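You operate a simulated robot arm through the tools that you are given. There is no shell and no other tool. Be economical: measure what you need, move in short steps, check, and stop when the job is done.

You are at the controls of a simulated robot arm. One attempt, no reset.

Task
Measure the lot 40 bush in the caliper and fit it into the bore of that size.
Fine: slide the jaw fully open again before you lift the bush out.

It is judged by the outcome, as a careful person would: the job done as asked, and still so three seconds after it is handed in. It fails if anything else is knocked over, pushed out of place, dropped, spilled or broken.

Robot
A 7-joint arm with a two-finger parallel gripper, fixed in place. Base frame: the origin is at the foot of the arm, x ahead of it, y to its left, z up; the work surface is at about z = 780. Lengths are in mm, angles in rad, forces in N, time in s.
With the tool pointing down near the work surface it reaches from about 300 to 700 mm from the base axis. Its first joint turns from -1.152 to 1.152 rad. Payload 1.57 kg.
The TCP is the grasp point between the finger pads, 30 mm short of the fingertips. In the tool frame z runs along the fingers and y along their closing line. Largest opening 110 mm; finger width 24, thickness 12; the body of the gripper, 48 by 112 mm, starts 78 mm behind the TCP.
Orientation is that of the tool frame in the base frame, as a unit quaternion [w, x, y, z]. With the fingers straight down and closing along the base's y, the tool's x points along the base's -x, its y along +y and its z along -z.

Tools
- The arm moves only by the tool step_arm. Its argument "commands" is one flat list of numbers, 7 for each row, row after row: the gripper command, from -1 (fully open) to 1 (shut), values between in proportion, then the shift along the base's x, y, z in mm, then the turn, a rotation vector about the base's x, y, z in degrees. In form: [claw, tx, ty, tz, ax, ay, az, claw, tx, ty, tz, ax, ay, az, ...]. A call has 1 to 20 rows; each row is the pose to reach, as a shift and turn from the pose commanded when the call began. A row lasts 0.2 s, in which the tool goes at most 50 mm and 0.15 rad; a call with a longer step from one row to the next is refused whole, and so is a gripper value outside its range. A pose out of reach is approached as far as the arm can. The call stops where the force on the tool passes 90 N (or 10 N more than at its start, if that is more) or the arm is blocked; 0.2 s more then pass. The fingers move at their own pace (about 108 mm/s each) and stop on an object; they squeeze with about 37 N. The grip force told is the motor's: it shows also when the fingers shut on nothing. Time passes only in rows, and 0.2 s behind the last, so rows that repeat a pose let the fingers close. It gives the time, the measured TCP pose, the force on the tool (base axes), the opening and the grip force at its end, in the units of the frame above (readings bear some noise), and new pictures: "show" is both (left out), scene, wrist or none.
- Cameras (640 x 400 px; columns grow to the right, rows downward): "scene" is fixed at [154.3, -382.3, 1409.3]; the picture's right is [0.88, -0.48, 0.00], its down [-0.25, -0.46, -0.85] and it looks along [0.41, 0.75, -0.52] (base axes); focal length 348 px, centre (320, 200). "wrist" rides on the gripper at [70, 16, -141] in the tool frame; the picture's right is [-0.23, 0.97, 0.00], its down [-0.85, -0.20, -0.48] and it looks along [-0.47, -0.11, 0.88] (tool axes); focal length 222 px, centre (320, 200). There is no depth. A picture from a camera that has moved, and an enlarged one, comes with that camera's place and axes in the base frame and with its lens.
- zoom(camera, box): a new picture of the part [left, top, right, bottom] of that camera's present view, enlarged. No time passes.
- hand_in(): hands the job in; it is judged then, once.

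Go step by step. Nothing tells you positions but the pictures and the camera data: compare them with the known pose of the tool, close in by small moves and look again before you grip or let go. The budget is 120 turns and 170 pictures, counting those below and the enlarged ones. Unless the task says otherwise, let go and move clear before handing in, and close with one line.

The tools are called as a command line: name --argument value ..., lists and objects as JSON in quotes. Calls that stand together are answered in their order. step_arm: Moves the arm, as the interface text tells. Its arguments: {"type":"object","properties":{"commands":{"type":"array","items":{"type":"number"}},"show":{"type":"string","enum":["both","scene","wrist","none"]}},"required":["commands"]} The other tools are called the same way: zoom (camera, box) takes an enlarged picture of a part of a camera's view; hand_in () hands the job in.

At the start:

```text
time_s: 0.0
tcp_pos: [426.7, 29.8, 1074.4]
orientation: [0.001, 0.0, 1.0, 0.0]
ft_force: [-0.1, 0.0, -1.3]
finger_gap: 110.2
finger_force: 0.0
```

scene: 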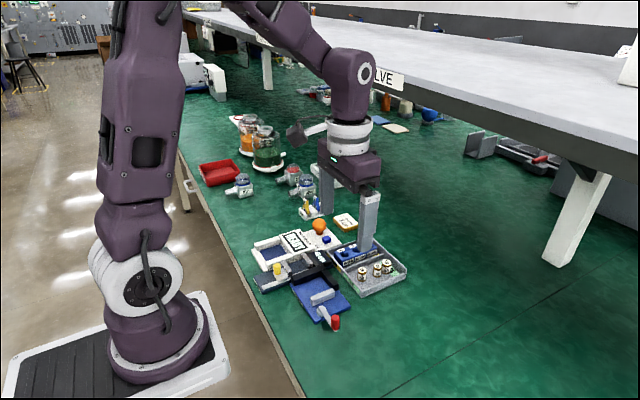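
wrist: 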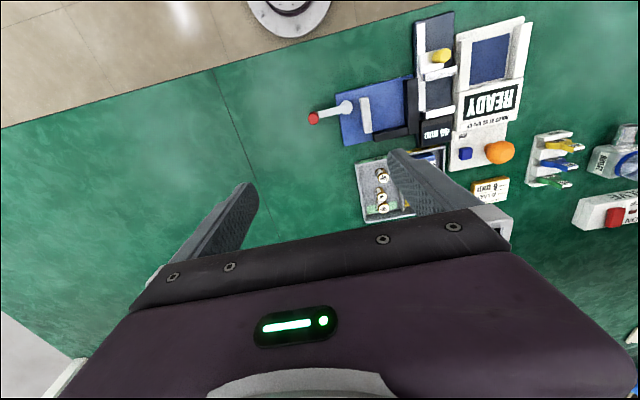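

I see a tray with several bushes, a blue caliper-like fixture and other devices near x≈400, y≈-50. I'll zoom in to identify them.

zoom --camera "scene" --box '[240, 200, 420, 340]'

zoom --camera "wrist" --box '[300, 0, 560, 230]'

```text
2.86 times, centred on (330, 270) of scene
camera zoom: at [154.3, -382.3, 1409.3], right [0.88, -0.48, 0.0], down [-0.25, -0.46, -0.85], along [0.41, 0.75, -0.52], focal length 995 px, centre (291, 0)
```

zoom: 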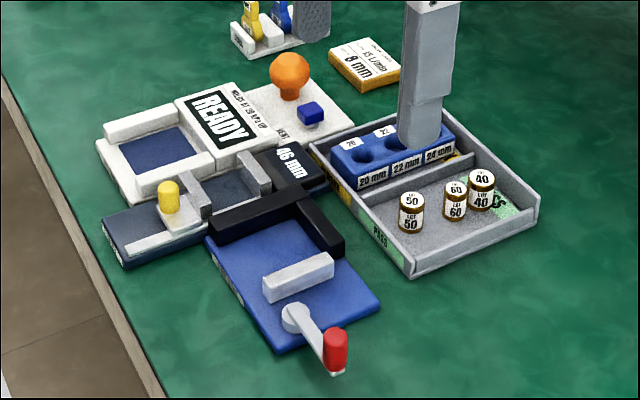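

```text
1.74 times, centred on (430, 115) of wrist
camera zoom: at [356.8, 46.1, 1217.0], right [0.23, 0.97, 0.0], down [0.85, -0.2, 0.48], along [0.47, -0.11, -0.88], focal length 386 px, centre (129, 348)
```

zoom: 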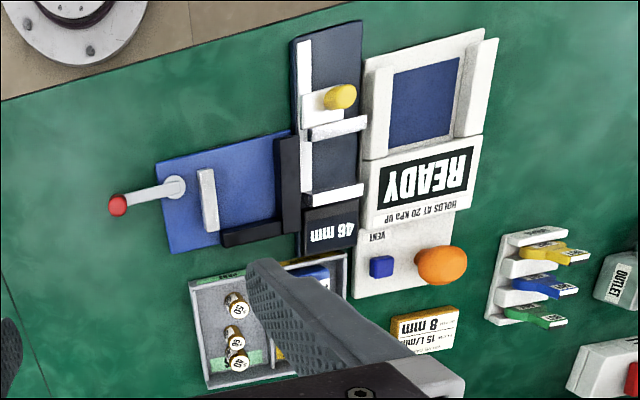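

The lot 40 bush is near (625,125), the caliper knob near (369,225) with its jaws opening along x, and the bore block is in the tray. I'll move above the tray for a closer look.

step_arm --commands '[-1, 30, 12, -15, 0, 0, 0, -1, 65, 26, -40, 0, 0, 0, -1, 95, 40, -60, 0, 0, 0, -1, 120, 55, -80, 0, 0, 0, -1, 140, 70, -95, 0, 0, 0, -1, 140, 70, -95, 0, 0, 0]'

```text
time_s: 1.4
tcp_pos: [567.1, 99.2, 981.3]
orientation: [0.0, 0.0, 1.0, 0.0]
ft_force: [0.3, 0.0, 0.2]
finger_gap: 110.0
finger_force: 0.0
camera wrist: at [496.6, 115.9, 1123.6], right [0.23, 0.97, 0.0], down [0.85, -0.2, 0.48], along [0.47, -0.11, -0.88], focal length 222 px, centre (320, 200)
```

scene: 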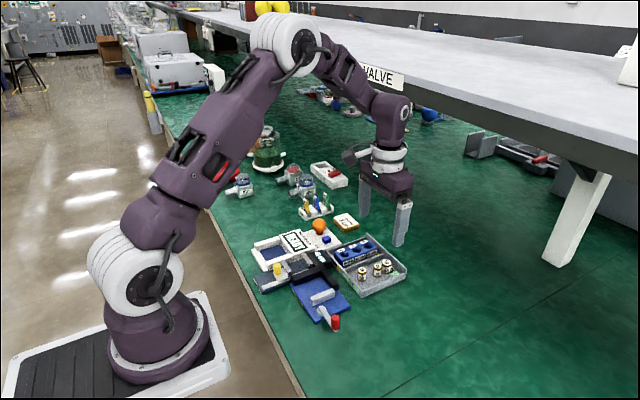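
wrist: 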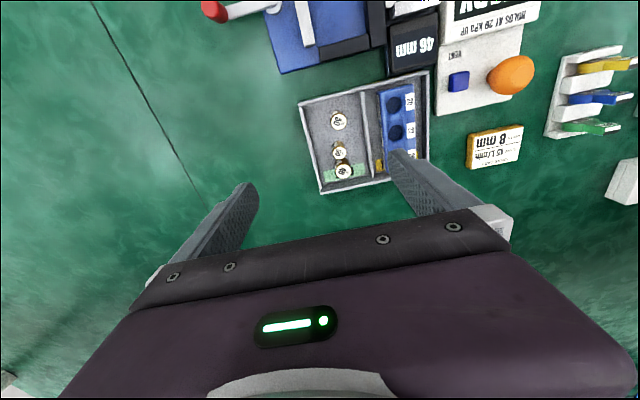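

zoom --camera "wrist" --box '[290, 60, 450, 200]'

zoom --camera "scene" --box '[320, 225, 420, 305]'

zoom --camera "scene" --box '[240, 225, 340, 300]'

```text
2.86 times, centred on (370, 130) of wrist
camera zoom: at [496.6, 115.9, 1123.6], right [0.23, 0.97, 0.0], down [0.85, -0.2, 0.48], along [0.47, -0.11, -0.88], focal length 635 px, centre (177, 400)
```

zoom: 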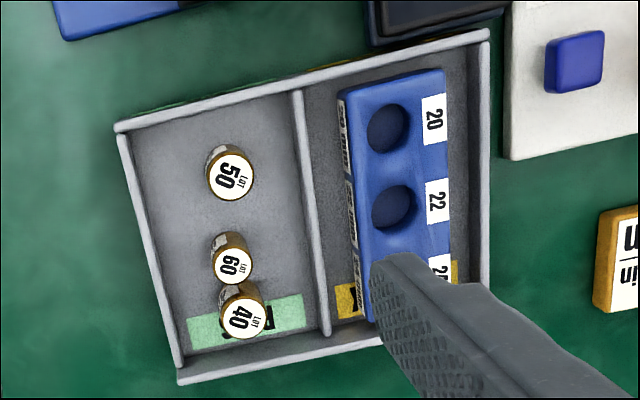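

```text
5.00 times, centred on (370, 265) of scene
camera zoom: at [154.3, -382.3, 1409.3], right [0.88, -0.48, 0.0], down [-0.25, -0.46, -0.85], along [0.41, 0.75, -0.52], focal length 1741 px, centre (70, -125)
```

zoom: 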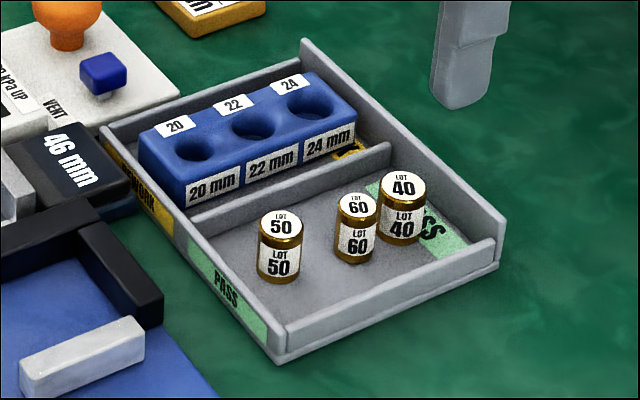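

```text
5.33 times, centred on (290, 262) of scene
camera zoom: at [154.3, -382.3, 1409.3], right [0.88, -0.48, 0.0], down [-0.25, -0.46, -0.85], along [0.41, 0.75, -0.52], focal length 1857 px, centre (480, -133)
```

zoom: 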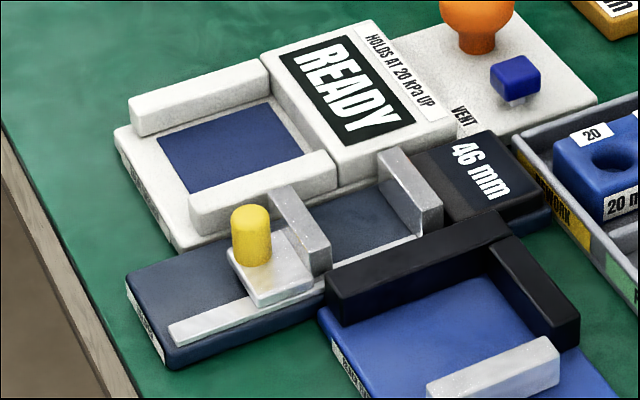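

Bush 40 stands at about (620,121) with its top near z≈822. Lot 60 is right beside it on the -x side. I'll move above it with a reduced opening and check alignment.

step_arm --commands '[-0.5, 20, 8, -20, 0, 0, 0, 0.2, 40, 16, -50, 0, 0, 0, 0.2, 53, 22, -81, 0, 0, 0, 0.2, 53, 22, -81, 0, 0, 0, 0.2, 53, 22, -81, 0, 0, 0]'

zoom --camera "wrist" --box '[240, 80, 400, 200]'

zoom --camera "scene" --box '[320, 225, 420, 305]'

```text
time_s: 2.6
tcp_pos: [621.7, 120.6, 898.1]
orientation: [0.0, -0.001, 1.0, 0.0]
ft_force: [0.3, 0.5, 0.7]
finger_gap: 44.3
finger_force: 0.0
camera wrist: at [551.4, 137.7, 1040.1], right [0.23, 0.97, 0.0], down [0.85, -0.2, 0.48], along [0.47, -0.11, -0.88], focal length 222 px, centre (320, 200)
```

scene: 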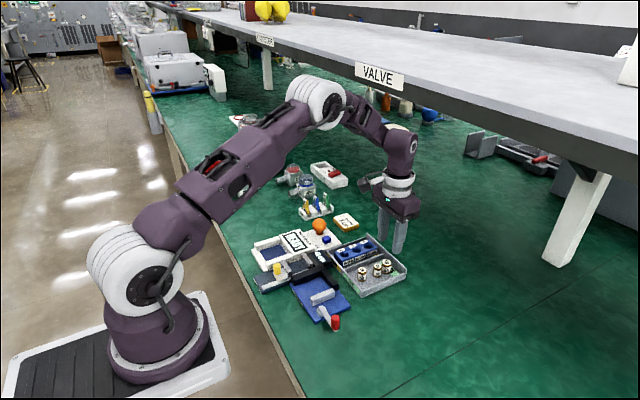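
wrist: 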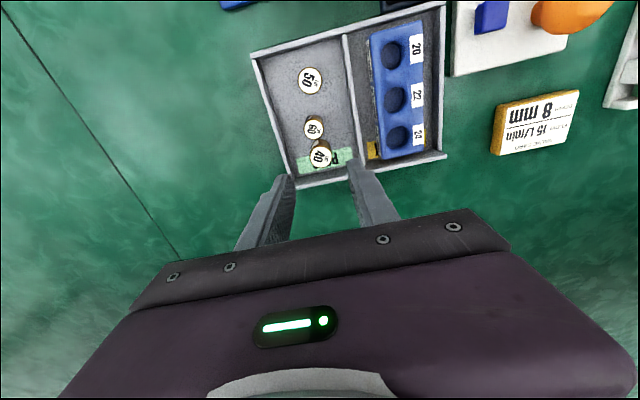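

```text
3.33 times, centred on (320, 140) of wrist
camera zoom: at [551.4, 137.7, 1040.1], right [0.23, 0.97, 0.0], down [0.85, -0.2, 0.48], along [0.47, -0.11, -0.88], focal length 740 px, centre (320, 400)
```

zoom: 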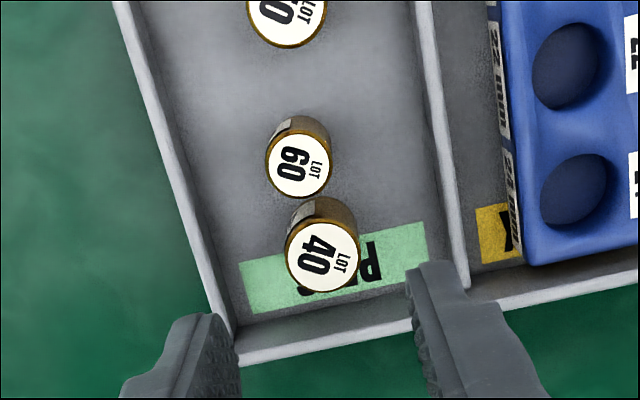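

```text
5.00 times, centred on (370, 265) of scene
camera zoom: at [154.3, -382.3, 1409.3], right [0.88, -0.48, 0.0], down [-0.25, -0.46, -0.85], along [0.41, 0.75, -0.52], focal length 1741 px, centre (70, -125)
```

zoom: 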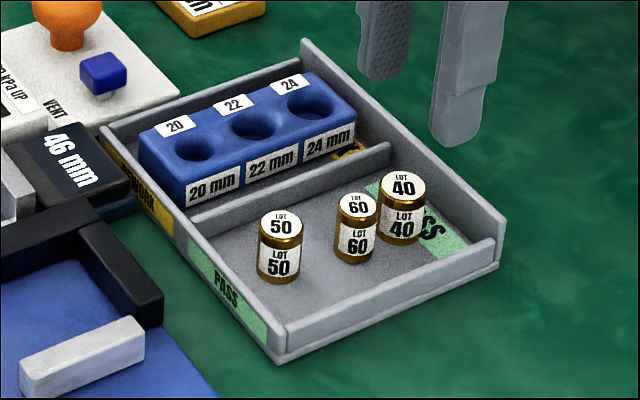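

Bush 40 is at about (621,122), top z≈822, about 22 mm wide. I'll descend straight down so the fingertips overlap roughly its upper 18 mm.

step_arm --commands '[0.2, 1, 1, -20, 0, 0, 0, 0.2, 1, 1, -40, 0, 0, 0, 0.2, 1, 1, -52, 0, 0, 0, 0.2, 1, 1, -52, 0, 0, 0]'

zoom --camera "wrist" --box '[240, 100, 400, 220]'

zoom --camera "scene" --box '[320, 225, 420, 305]'

```text
time_s: 3.6
tcp_pos: [621.4, 121.5, 847.8]
orientation: [0.001, 0.0, 1.0, 0.0]
ft_force: [-0.9, 0.5, 0.4]
finger_gap: 44.1
finger_force: 0.1
camera wrist: at [551.5, 138.2, 988.5], right [0.23, 0.97, 0.0], down [0.85, -0.2, 0.48], along [0.47, -0.11, -0.88], focal length 222 px, centre (320, 200)
```

scene: 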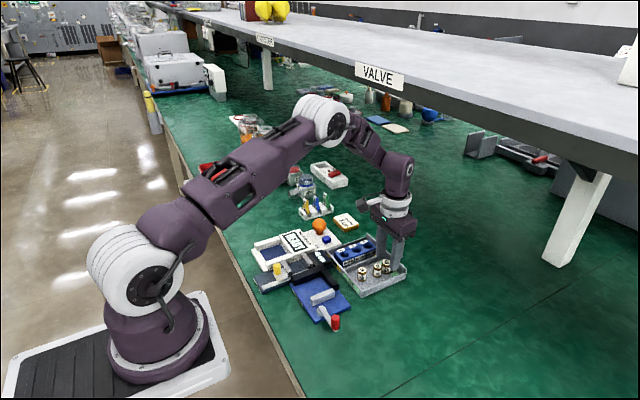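
wrist: 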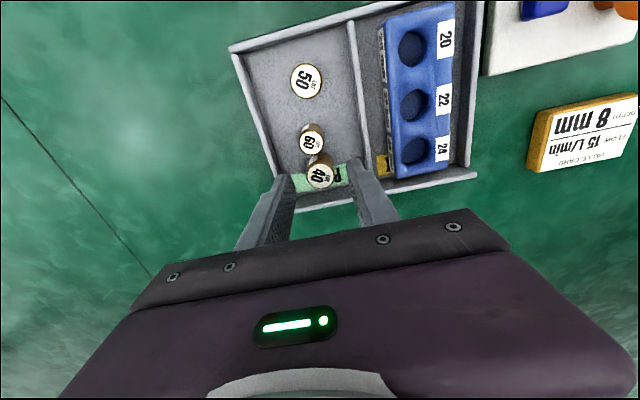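

```text
3.33 times, centred on (320, 160) of wrist
camera zoom: at [551.5, 138.2, 988.5], right [0.23, 0.97, 0.0], down [0.85, -0.2, 0.48], along [0.47, -0.11, -0.88], focal length 740 px, centre (320, 333)
```

zoom: 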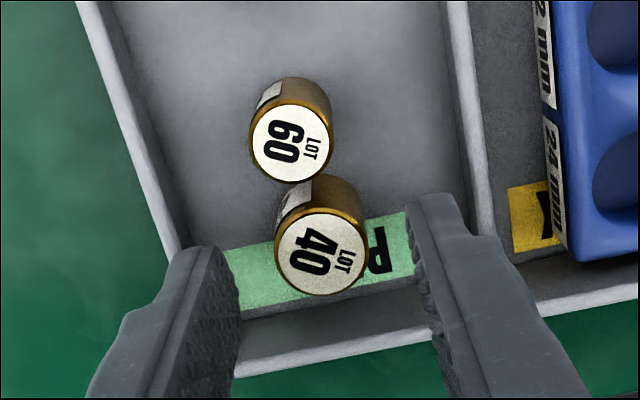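

```text
5.00 times, centred on (370, 265) of scene
camera zoom: at [154.3, -382.3, 1409.3], right [0.88, -0.48, 0.0], down [-0.25, -0.46, -0.85], along [0.41, 0.75, -0.52], focal length 1741 px, centre (70, -125)
```

zoom: 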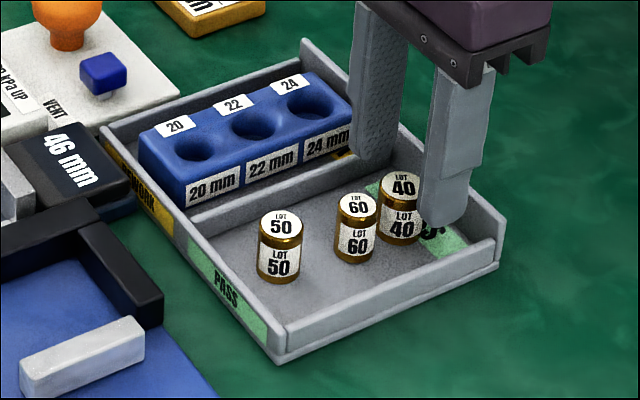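

Aligned. Descending the last 12 mm and closing.

step_arm --commands '[0.2, 0, 1, -12, 0, 0, 0, 0.2, 0, 1, -12, 0, 0, 0, 0.6, 0, 1, -12, 0, 0, 0, 0.9, 0, 1, -12, 0, 0, 0, 0.9, 0, 1, -12, 0, 0, 0]'

zoom --camera "scene" --box '[320, 225, 420, 305]'

zoom --camera "wrist" --box '[240, 100, 400, 220]'

```text
time_s: 4.8
tcp_pos: [621.4, 122.3, 835.6]
orientation: [0.0, 0.0, 1.0, 0.0]
ft_force: [1.1, -0.7, 0.4]
finger_gap: 22.5
finger_force: 35.1
camera wrist: at [551.5, 139.6, 976.9], right [0.23, 0.97, 0.0], down [0.85, -0.2, 0.48], along [0.47, -0.11, -0.88], focal length 222 px, centre (320, 200)
```

scene: 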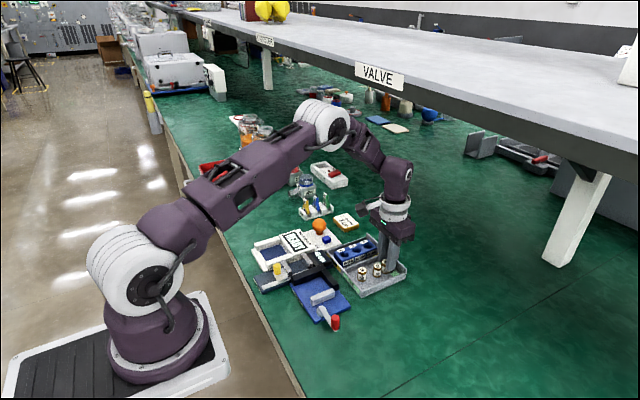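
wrist: 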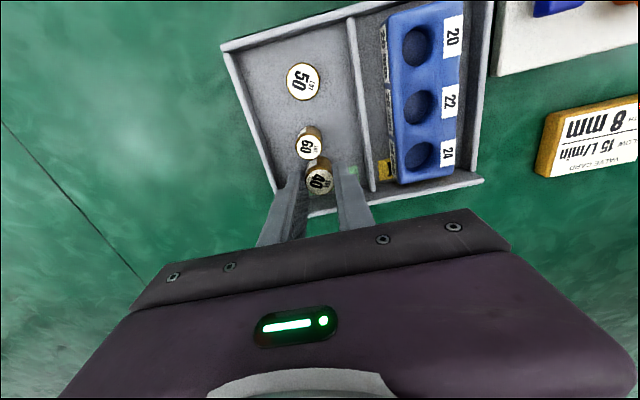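

```text
5.00 times, centred on (370, 265) of scene
camera zoom: at [154.3, -382.3, 1409.3], right [0.88, -0.48, 0.0], down [-0.25, -0.46, -0.85], along [0.41, 0.75, -0.52], focal length 1741 px, centre (70, -125)
```

zoom: 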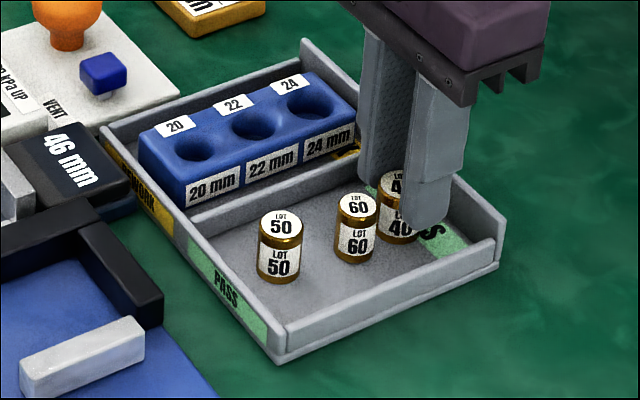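

```text
3.33 times, centred on (320, 160) of wrist
camera zoom: at [551.5, 139.6, 976.9], right [0.23, 0.97, 0.0], down [0.85, -0.2, 0.48], along [0.47, -0.11, -0.88], focal length 740 px, centre (320, 333)
```

zoom: 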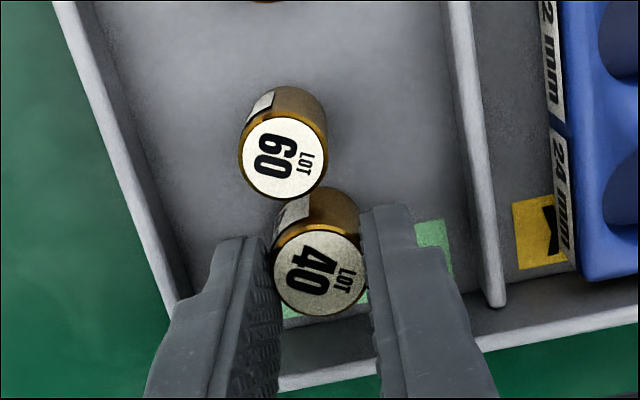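

The bush is gripped (opening 22.5). I'll lift it and carry it above the caliper to look.

step_arm --commands '[0.9, 0, 0, 20, 0, 0, 0, 0.9, 0, 0, 50, 0, 0, 0, 0.9, 0, 0, 85, 0, 0, 0, 0.9, -30, 15, 100, 0, 0, 0, 0.9, -65, 35, 105, 0, 0, 0, 0.9, -105, 55, 105, 0, 0, 0, 0.9, -145, 80, 105, 0, 0, 0, 0.9, -175, 98, 105, 0, 0, 0, 0.9, -190, 108, 105, 0, 0, 0, 0.9, -190, 108, 105, 0, 0, 0]'

zoom --camera "wrist" --box '[200, 20, 440, 220]'

zoom --camera "scene" --box '[240, 215, 340, 300]'

```text
time_s: 7.0
tcp_pos: [430.4, 230.5, 939.5]
orientation: [-0.001, -0.001, 1.0, 0.0]
ft_force: [-0.5, 0.1, 0.1]
finger_gap: 5.4
finger_force: 0.1
camera wrist: at [361.1, 247.7, 1081.7], right [0.23, 0.97, 0.0], down [0.85, -0.2, 0.48], along [0.47, -0.11, -0.88], focal length 222 px, centre (320, 200)
```

scene: 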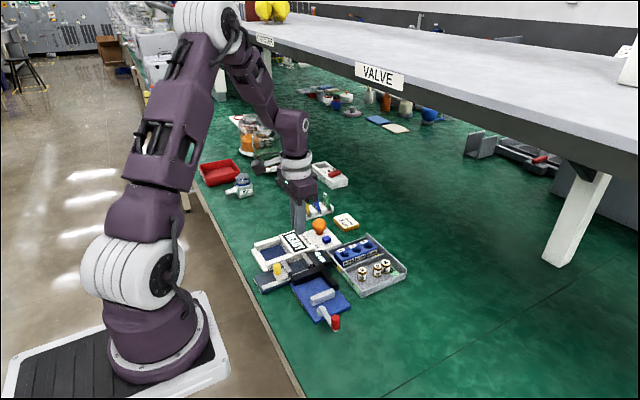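
wrist: 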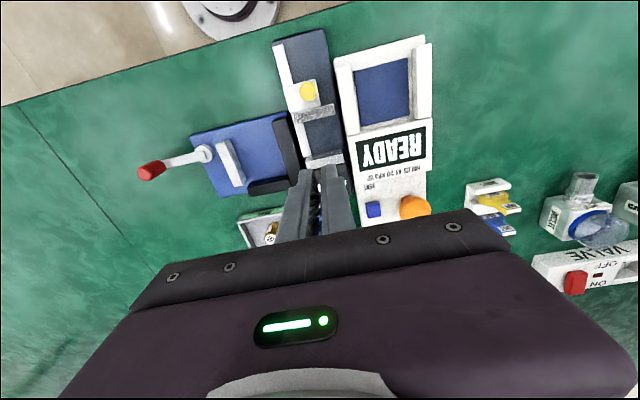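

```text
2.00 times, centred on (320, 120) of wrist
camera zoom: at [361.1, 247.7, 1081.7], right [0.23, 0.97, 0.0], down [0.85, -0.2, 0.48], along [0.47, -0.11, -0.88], focal length 444 px, centre (320, 360)
```

zoom: 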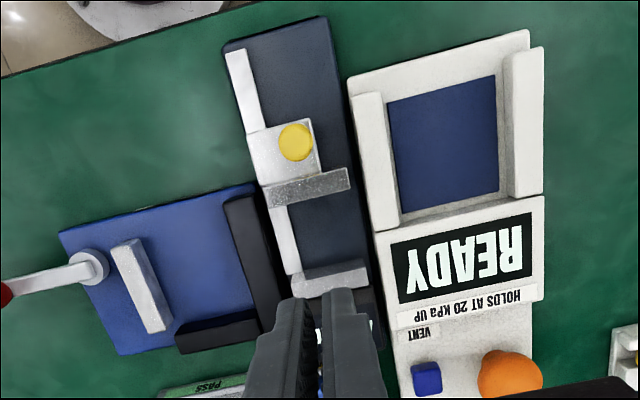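

```text
4.71 times, centred on (290, 258) of scene
camera zoom: at [154.3, -382.3, 1409.3], right [0.88, -0.48, 0.0], down [-0.25, -0.46, -0.85], along [0.41, 0.75, -0.52], focal length 1638 px, centre (461, -71)
```

zoom: 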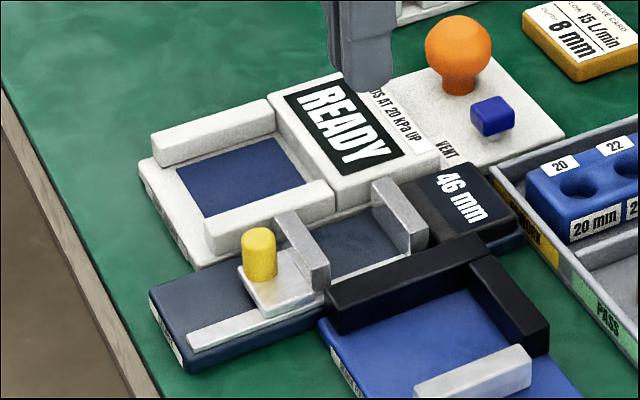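

The fingers closed to 5.4, so the bush slipped out. I'll check where it is now.

zoom --camera "scene" --box '[320, 225, 420, 305]'

```text
5.00 times, centred on (370, 265) of scene
camera zoom: at [154.3, -382.3, 1409.3], right [0.88, -0.48, 0.0], down [-0.25, -0.46, -0.85], along [0.41, 0.75, -0.52], focal length 1741 px, centre (70, -125)
```

zoom: 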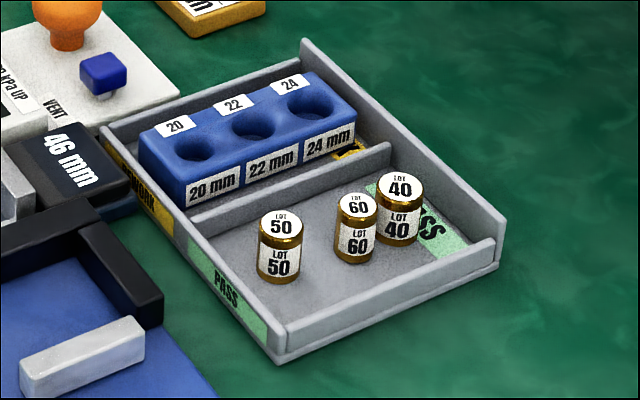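

Lot 40 slipped out early and still stands in the tray at about (620,122.5). I'll return, grip deeper, and lift slowly while watching the grip.

step_arm --commands '[0.2, 0, 0, 0, 0, 0, 0, 0.2, 30, -17, 0, 0, 0, 0, 0.2, 70, -40, 0, 0, 0, 0, 0.2, 110, -62, 0, 0, 0, 0, 0.2, 150, -85, 0, 0, 0, 0, 0.2, 175, -100, -10, 0, 0, 0, 0.2, 189, -108, -35, 0, 0, 0, 0.2, 189, -108, -65, 0, 0, 0, 0.2, 189, -108, -89, 0, 0, 0, 0.2, 189, -108, -89, 0, 0, 0]' --show "wrist"

zoom --camera "wrist" --box '[240, 100, 400, 220]'

zoom --camera "scene" --box '[340, 235, 420, 305]'

```text
time_s: 9.2
tcp_pos: [618.5, 123.6, 849.2]
orientation: [-0.001, 0.0, 1.0, 0.0]
ft_force: [0.2, 0.3, 0.3]
finger_gap: 44.1
finger_force: 0.1
camera wrist: at [550.0, 139.6, 992.3], right [0.23, 0.97, 0.0], down [0.85, -0.2, 0.48], along [0.47, -0.11, -0.88], focal length 222 px, centre (320, 200)
```

wrist: 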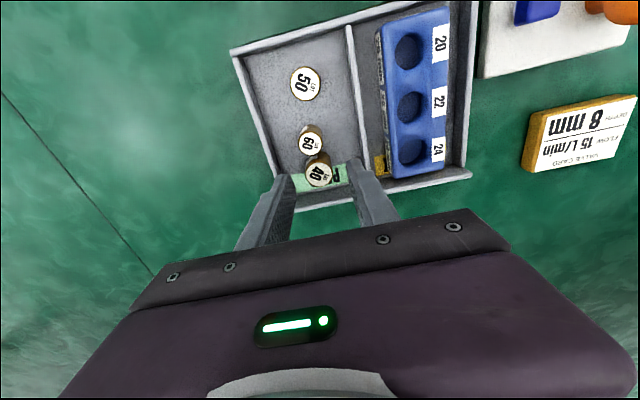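

```text
3.33 times, centred on (320, 160) of wrist
camera zoom: at [550.0, 139.6, 992.3], right [0.23, 0.97, 0.0], down [0.85, -0.2, 0.48], along [0.47, -0.11, -0.88], focal length 740 px, centre (320, 333)
```

zoom: 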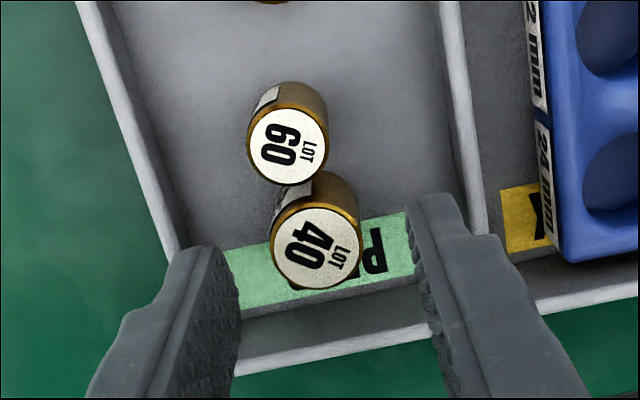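

```text
5.71 times, centred on (380, 270) of scene
camera zoom: at [154.3, -382.3, 1409.3], right [0.88, -0.48, 0.0], down [-0.25, -0.46, -0.85], along [0.41, 0.75, -0.52], focal length 1989 px, centre (-23, -200)
```

zoom: 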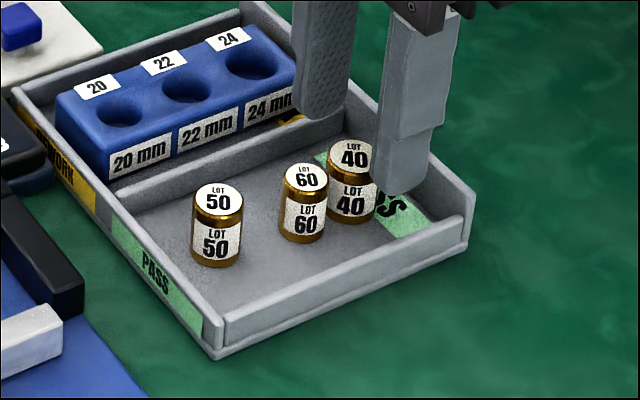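

The bush sits about 2 mm to -x of the tool. I'll correct that, descend deeper to tips ≈797, close fully, and lift a little.

step_arm --commands '[0.2, -2, 0, -10, 0, 0, 0, 0.2, -2, 0, -18, 0, 0, 0, 0.2, -2, 0, -23, 0, 0, 0, 0.2, -2, 0, -23, 0, 0, 0, 0.6, -2, 0, -23, 0, 0, 0, 1, -2, 0, -23, 0, 0, 0, 1, -2, 0, -23, 0, 0, 0, 1, -2, 0, -23, 0, 0, 0, 1, -2, 0, -20, 0, 0, 0, 1, -2, 0, -16, 0, 0, 0, 1, -2, 0, -11, 0, 0, 0, 1, -2, 0, -11, 0, 0, 0]' --show "wrist"

zoom --camera "wrist" --box '[240, 100, 400, 220]'

zoom --camera "scene" --box '[340, 235, 420, 305]'

```text
time_s: 11.8
tcp_pos: [617.3, 123.1, 839.2]
orientation: [0.0, 0.0, 1.0, -0.001]
ft_force: [-0.7, 0.1, -0.4]
finger_gap: 22.5
finger_force: 35.4
camera wrist: at [548.0, 140.3, 980.9], right [0.23, 0.97, 0.0], down [0.86, -0.2, 0.48], along [0.47, -0.11, -0.88], focal length 222 px, centre (320, 200)
```

wrist: 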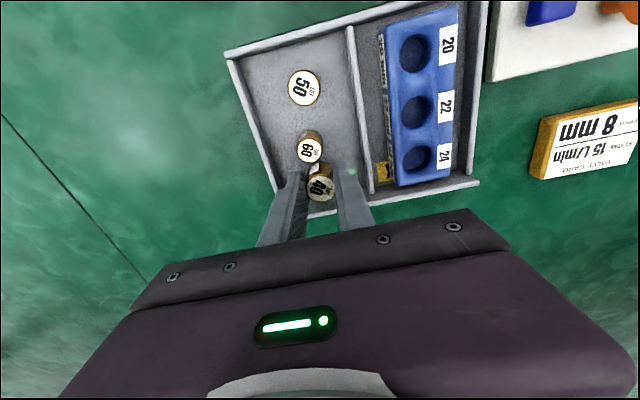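

```text
3.33 times, centred on (320, 160) of wrist
camera zoom: at [548.0, 140.3, 980.9], right [0.23, 0.97, 0.0], down [0.86, -0.2, 0.48], along [0.47, -0.11, -0.88], focal length 740 px, centre (320, 333)
```

zoom: 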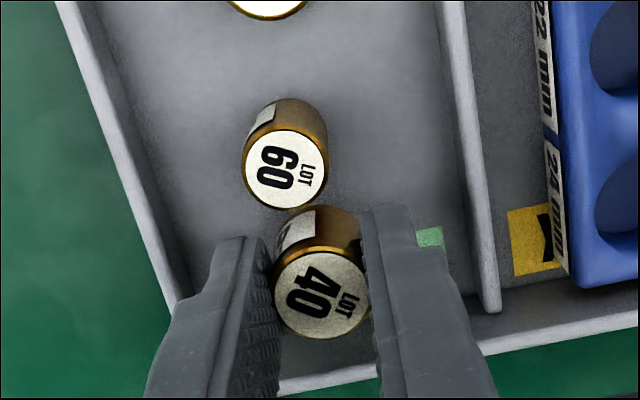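

```text
5.71 times, centred on (380, 270) of scene
camera zoom: at [154.3, -382.3, 1409.3], right [0.88, -0.48, 0.0], down [-0.25, -0.46, -0.85], along [0.41, 0.75, -0.52], focal length 1989 px, centre (-23, -200)
```

zoom: 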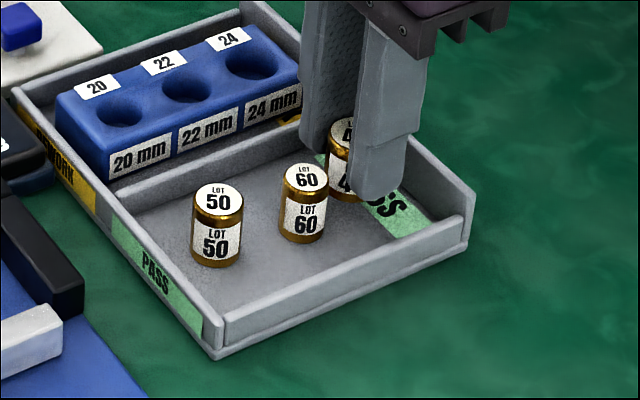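

The bush is off the tray floor, still held. I'll lift further, slowly.

step_arm --commands '[1, 0, 0, 5, 0, 0, 0, 1, 0, 0, 12, 0, 0, 0, 1, 0, 0, 22, 0, 0, 0, 1, 0, 0, 34, 0, 0, 0, 1, 0, 0, 46, 0, 0, 0, 1, 0, 0, 58, 0, 0, 0, 1, 0, 0, 58, 0, 0, 0]' --show "scene"

zoom --camera "scene" --box '[340, 205, 420, 275]'

```text
time_s: 13.4
tcp_pos: [617.7, 123.8, 899.5]
orientation: [0.001, 0.0, 1.0, 0.0]
ft_force: [-0.5, 0.4, -1.8]
finger_gap: 22.5
finger_force: 35.3
```

scene: 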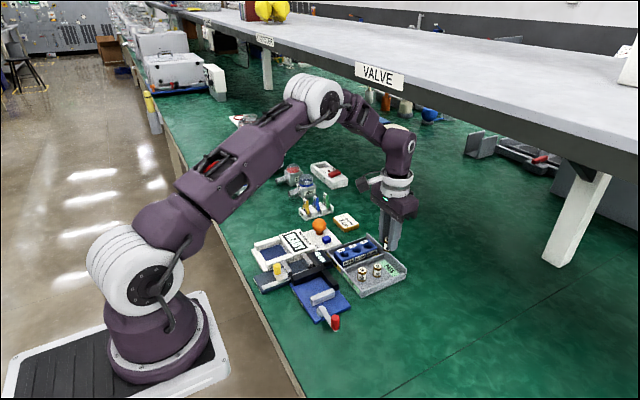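

```text
5.71 times, centred on (380, 240) of scene
camera zoom: at [154.3, -382.3, 1409.3], right [0.88, -0.48, 0.0], down [-0.25, -0.46, -0.85], along [0.41, 0.75, -0.52], focal length 1989 px, centre (-23, -29)
```

zoom: 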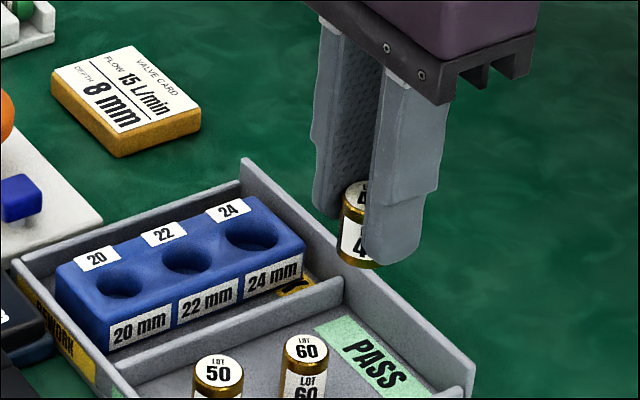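

Held securely. I'll travel gently to above the caliper gap at about (425,234).

step_arm --commands '[1, -6, 3, 5, 0, 0, 0, 1, -18, 10, 10, 0, 0, 0, 1, -36, 20, 12, 0, 0, 0, 1, -54, 31, 12, 0, 0, 0, 1, -72, 41, 12, 0, 0, 0, 1, -90, 51, 12, 0, 0, 0, 1, -108, 61, 12, 0, 0, 0, 1, -126, 72, 12, 0, 0, 0, 1, -144, 82, 12, 0, 0, 0, 1, -162, 92, 12, 0, 0, 0, 1, -178, 101, 12, 0, 0, 0, 1, -188, 107, 12, 0, 0, 0, 1, -193, 110, 12, 0, 0, 0, 1, -193, 110, 12, 0, 0, 0]'

zoom --camera "wrist" --box '[220, 40, 420, 200]'

zoom --camera "scene" --box '[240, 215, 340, 300]'

```text
time_s: 16.4
tcp_pos: [424.2, 231.5, 910.3]
orientation: [0.001, 0.0, 1.0, 0.0]
ft_force: [-0.2, 0.4, -0.9]
finger_gap: 22.1
finger_force: 34.9
camera wrist: at [354.5, 249.7, 1052.7], right [0.23, 0.97, 0.0], down [0.86, -0.2, 0.48], along [0.47, -0.11, -0.88], focal length 222 px, centre (320, 200)
```

scene: 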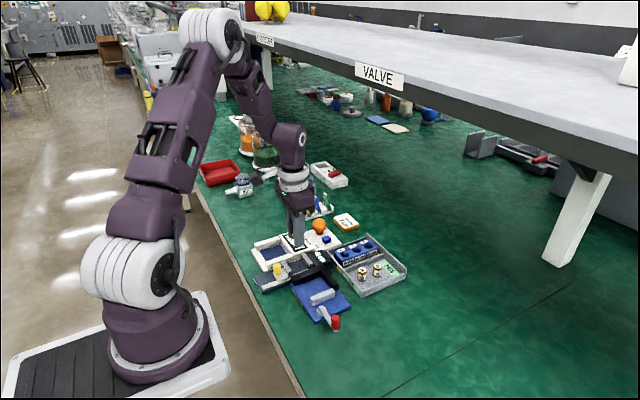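
wrist: 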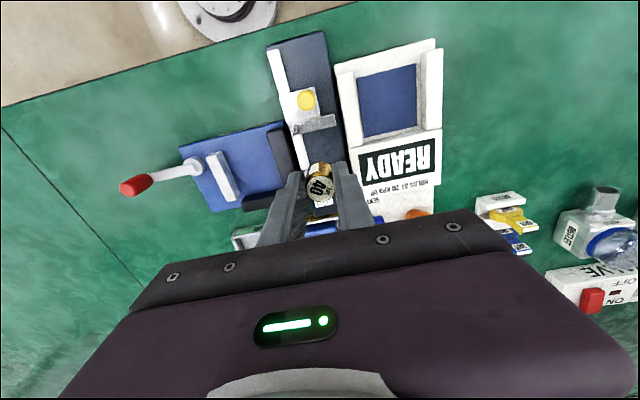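

```text
2.50 times, centred on (320, 120) of wrist
camera zoom: at [354.5, 249.7, 1052.7], right [0.23, 0.97, 0.0], down [0.86, -0.2, 0.48], along [0.47, -0.11, -0.88], focal length 555 px, centre (320, 400)
```

zoom: 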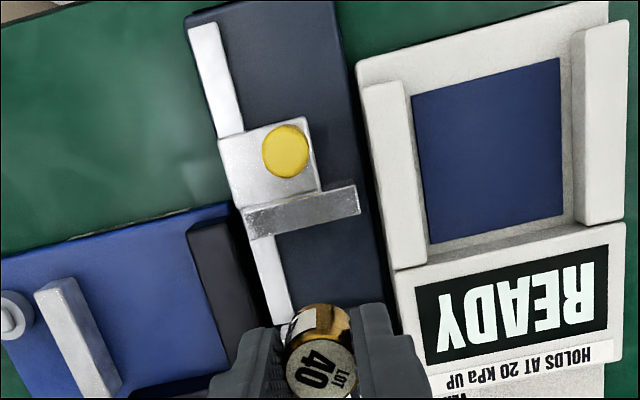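

```text
4.71 times, centred on (290, 258) of scene
camera zoom: at [154.3, -382.3, 1409.3], right [0.88, -0.48, 0.0], down [-0.25, -0.46, -0.85], along [0.41, 0.75, -0.52], focal length 1638 px, centre (461, -71)
```

zoom: 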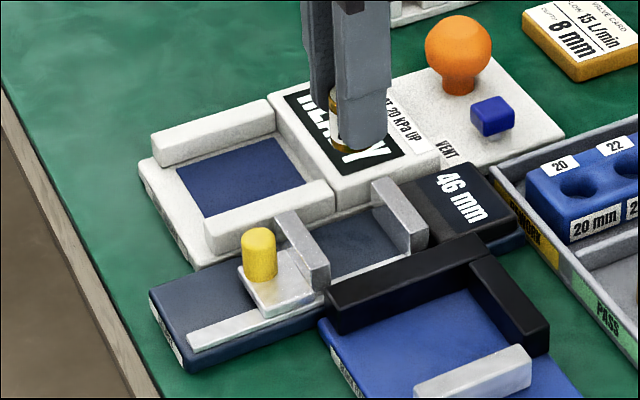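

The gap between jaws spans x 399–445, with the jaws at y 210–256. I'll place the bush at about (423,238) to keep the fingers clear of the black bar and the white wall. Lowering in stages.

step_arm --commands '[1, 0, 2, -10, 0, 0, 0, 1, -1, 4, -25, 0, 0, 0, 1, -1, 4, -40, 0, 0, 0, 1, -1, 4, -52, 0, 0, 0, 1, -1, 4, -58, 0, 0, 0, 1, -1, 4, -58, 0, 0, 0]'

zoom --camera "wrist" --box '[240, 80, 400, 200]'

zoom --camera "scene" --box '[250, 225, 340, 300]'

```text
time_s: 17.8
tcp_pos: [423.0, 236.2, 852.0]
orientation: [0.0, 0.001, 1.0, 0.0]
ft_force: [1.1, -0.8, -0.6]
finger_gap: 22.5
finger_force: 35.1
camera wrist: at [354.2, 253.6, 993.9], right [0.23, 0.97, 0.0], down [0.86, -0.2, 0.48], along [0.47, -0.11, -0.88], focal length 222 px, centre (320, 200)
```

scene: 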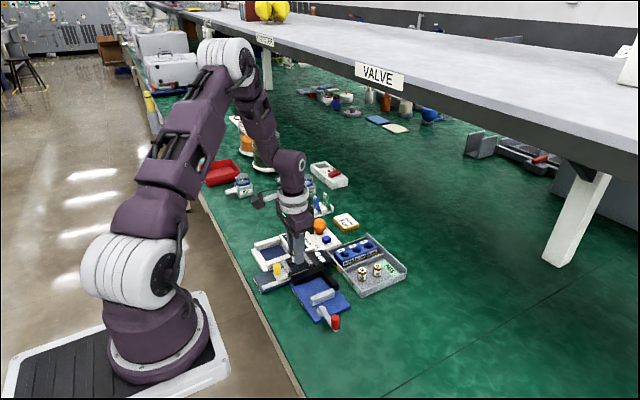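
wrist: 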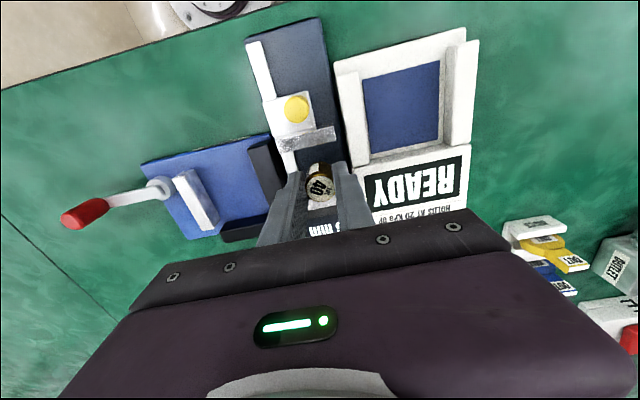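

```text
3.33 times, centred on (320, 140) of wrist
camera zoom: at [354.2, 253.6, 993.9], right [0.23, 0.97, 0.0], down [0.86, -0.2, 0.48], along [0.47, -0.11, -0.88], focal length 740 px, centre (320, 400)
```

zoom: 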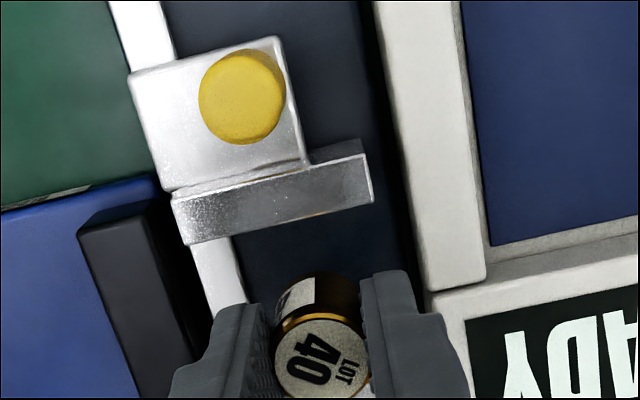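

```text
5.33 times, centred on (295, 262) of scene
camera zoom: at [154.3, -382.3, 1409.3], right [0.88, -0.48, 0.0], down [-0.25, -0.46, -0.85], along [0.41, 0.75, -0.52], focal length 1857 px, centre (453, -133)
```

zoom: 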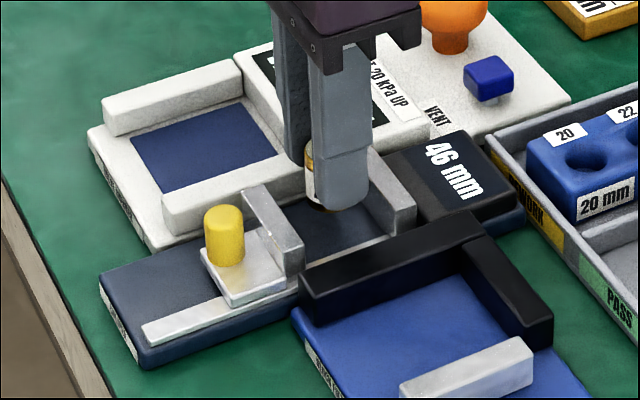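

Well centred. Continue down in small steps, watching the force.

step_arm --commands '[1, 0, 0, -5, 0, 0, 0, 1, 0, 0, -10, 0, 0, 0, 1, 0, 0, -14, 0, 0, 0, 1, 0, 0, -14, 0, 0, 0]' --show "none"

zoom --camera "scene" --box '[270, 235, 330, 285]'

```text
time_s: 18.8
tcp_pos: [422.9, 236.2, 839.2]
orientation: [0.0, 0.0, 1.0, 0.0]
ft_force: [-0.9, 0.0, -0.7]
finger_gap: 22.6
finger_force: 34.7
```

```text
8.00 times, centred on (300, 260) of scene
camera zoom: at [154.3, -382.3, 1409.3], right [0.88, -0.48, 0.0], down [-0.25, -0.46, -0.85], along [0.41, 0.75, -0.52], focal length 2785 px, centre (480, -280)
```

zoom: 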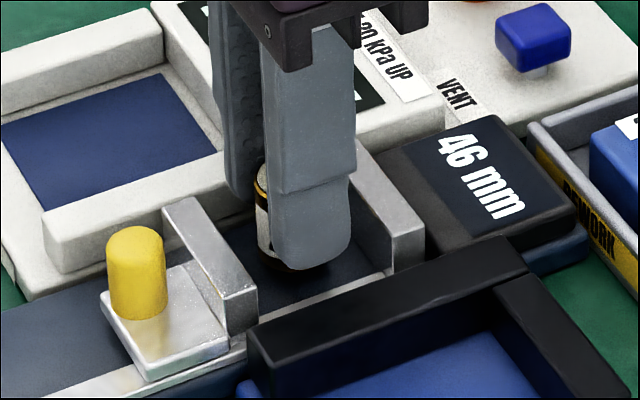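

step_arm --commands '[1, 0, 0, -2, 0, 0, 0, 1, 0, 0, -4, 0, 0, 0, 1, 0, 0, -4, 0, 0, 0]' --show "none"

zoom --camera "scene" --box '[270, 235, 330, 285]'

```text
time_s: 19.6
tcp_pos: [423.1, 237.6, 834.0]
orientation: [0.0, 0.0, 1.0, 0.0]
ft_force: [-0.4, -0.2, -0.6]
finger_gap: 22.6
finger_force: 35.4
```

```text
8.00 times, centred on (300, 260) of scene
camera zoom: at [154.3, -382.3, 1409.3], right [0.88, -0.48, 0.0], down [-0.25, -0.46, -0.85], along [0.41, 0.75, -0.52], focal length 2785 px, centre (480, -280)
```

zoom: 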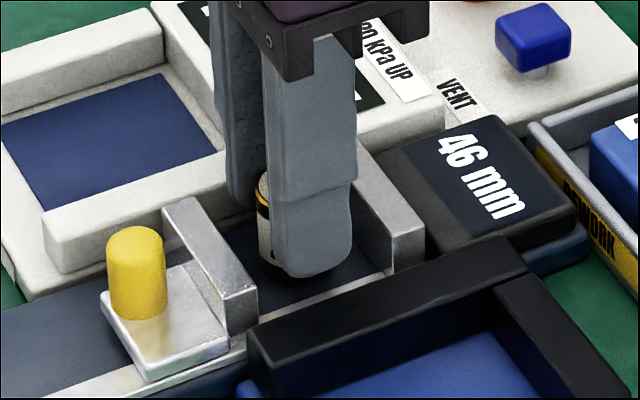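

step_arm --commands '[1, 0, 0, -1.5, 0, 0, 0, 1, 0, 0, -2.5, 0, 0, 0, 1, 0, 0, -2.5, 0, 0, 0]' --show "none"

zoom --camera "scene" --box '[270, 235, 330, 285]'

```text
time_s: 20.4
tcp_pos: [423.6, 236.5, 831.5]
orientation: [0.001, 0.001, 1.0, 0.0]
ft_force: [-5.7, 0.2, 37.3]
finger_gap: 22.6
finger_force: 35.1
```

```text
8.00 times, centred on (300, 260) of scene
camera zoom: at [153.6, -382.6, 1409.3], right [0.88, -0.48, 0.0], down [-0.25, -0.46, -0.85], along [0.41, 0.75, -0.52], focal length 2785 px, centre (480, -280)
```

zoom: 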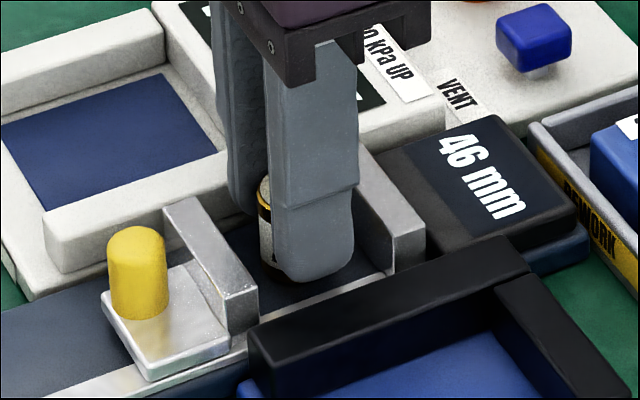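

Contact: the bush is on the bed. I'll back off 1.5 mm and open slightly to 32 mm.

step_arm --commands '[1, 0, 0, 1.5, 0, 0, 0, 1, 0, 0, 1.5, 0, 0, 0, 0.55, 0, 0, 1.5, 0, 0, 0, 0.42, 0, 0, 1.5, 0, 0, 0, 0.42, 0, 0, 1.5, 0, 0, 0]' --show "wrist"

zoom --camera "scene" --box '[270, 235, 330, 285]'

zoom --camera "wrist" --box '[240, 80, 400, 200]'

```text
time_s: 21.6
tcp_pos: [423.7, 236.8, 833.1]
orientation: [0.0, 0.001, 1.0, -0.001]
ft_force: [0.0, -0.5, 0.3]
finger_gap: 31.9
finger_force: 0.0
camera wrist: at [353.7, 253.7, 975.3], right [0.23, 0.97, 0.0], down [0.85, -0.2, 0.48], along [0.47, -0.11, -0.88], focal length 222 px, centre (320, 200)
```

wrist: 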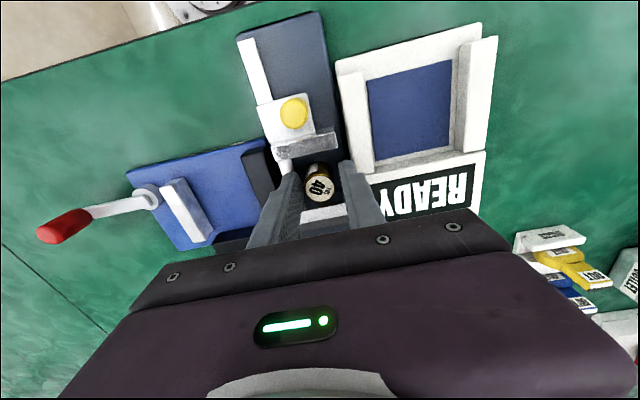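

```text
8.00 times, centred on (300, 260) of scene
camera zoom: at [154.3, -382.3, 1409.3], right [0.88, -0.48, 0.0], down [-0.25, -0.46, -0.85], along [0.41, 0.75, -0.52], focal length 2785 px, centre (480, -280)
```

zoom: 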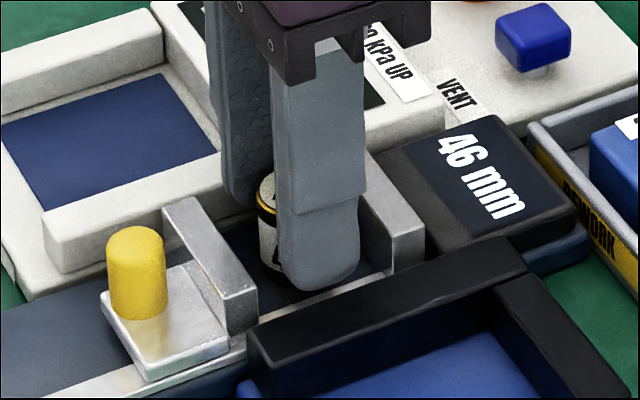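

```text
3.33 times, centred on (320, 140) of wrist
camera zoom: at [353.7, 253.7, 975.3], right [0.23, 0.97, 0.0], down [0.85, -0.2, 0.48], along [0.47, -0.11, -0.88], focal length 740 px, centre (320, 400)
```

zoom: 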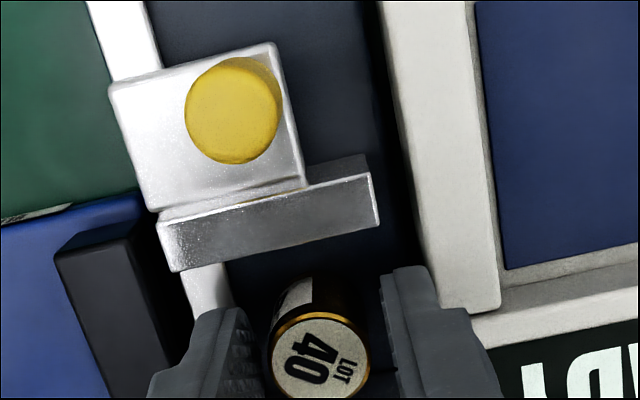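

The bush stands free between the jaws. I'll rise clear and move over the yellow knob at about (369.5,233.5).

step_arm --commands '[0.42, 0, 0, 15, 0, 0, 0, 0.42, 0, 0, 35, 0, 0, 0, 0.42, 0, 0, 60, 0, 0, 0, 0.27, -20, -2, 60, 0, 0, 0, 0.27, -54, -4, 60, 0, 0, 0, 0.27, -54, -4, 35, 0, 0, 0, 0.27, -54, -4, 35, 0, 0, 0]'

zoom --camera "wrist" --box '[240, 100, 400, 220]'

zoom --camera "scene" --box '[250, 225, 330, 285]'

```text
time_s: 23.2
tcp_pos: [367.0, 232.8, 866.5]
orientation: [-0.001, 0.0, 1.0, 0.0]
ft_force: [-0.9, -0.6, -0.1]
finger_gap: 40.4
finger_force: 0.1
camera wrist: at [298.8, 249.2, 1008.7], right [0.23, 0.97, 0.0], down [0.85, -0.2, 0.48], along [0.47, -0.11, -0.88], focal length 222 px, centre (320, 200)
```

scene: 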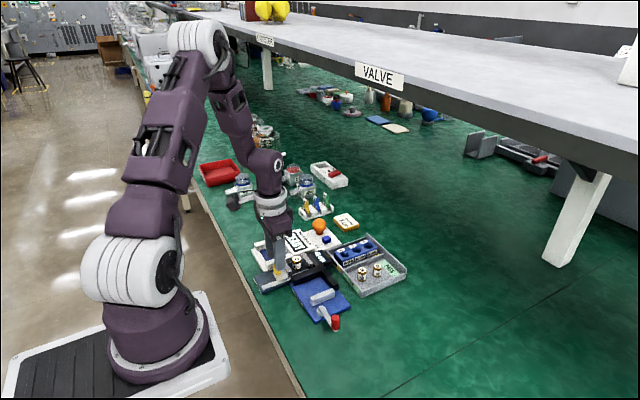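
wrist: 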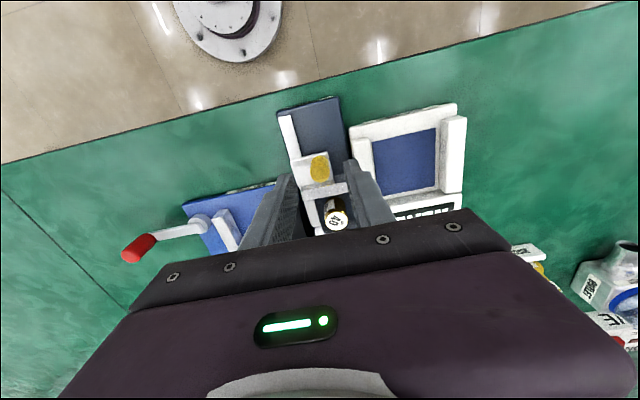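

```text
3.33 times, centred on (320, 160) of wrist
camera zoom: at [298.8, 249.2, 1008.7], right [0.23, 0.97, 0.0], down [0.85, -0.2, 0.48], along [0.47, -0.11, -0.88], focal length 740 px, centre (320, 333)
```

zoom: 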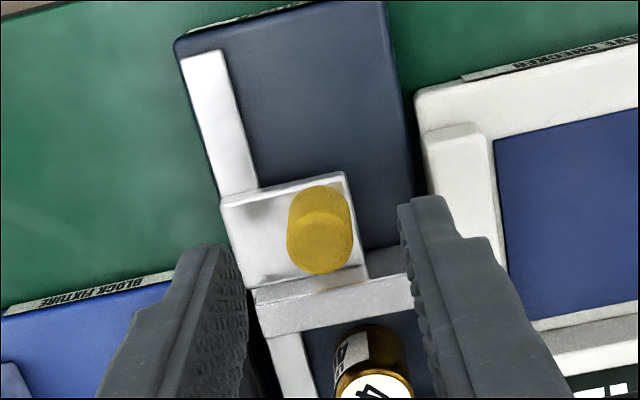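

```text
6.67 times, centred on (290, 255) of scene
camera zoom: at [154.3, -382.3, 1409.3], right [0.88, -0.48, 0.0], down [-0.25, -0.46, -0.85], along [0.41, 0.75, -0.52], focal length 2321 px, centre (520, -167)
```

zoom: 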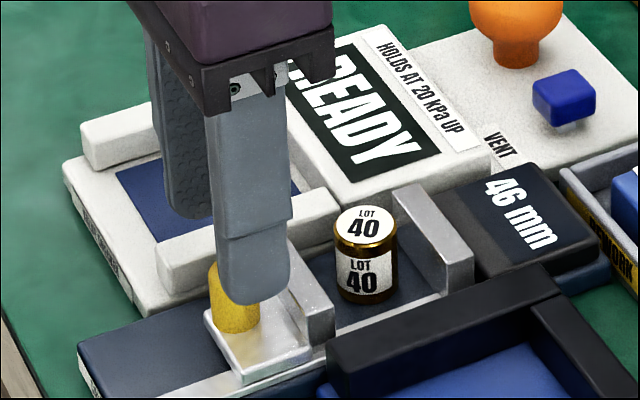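

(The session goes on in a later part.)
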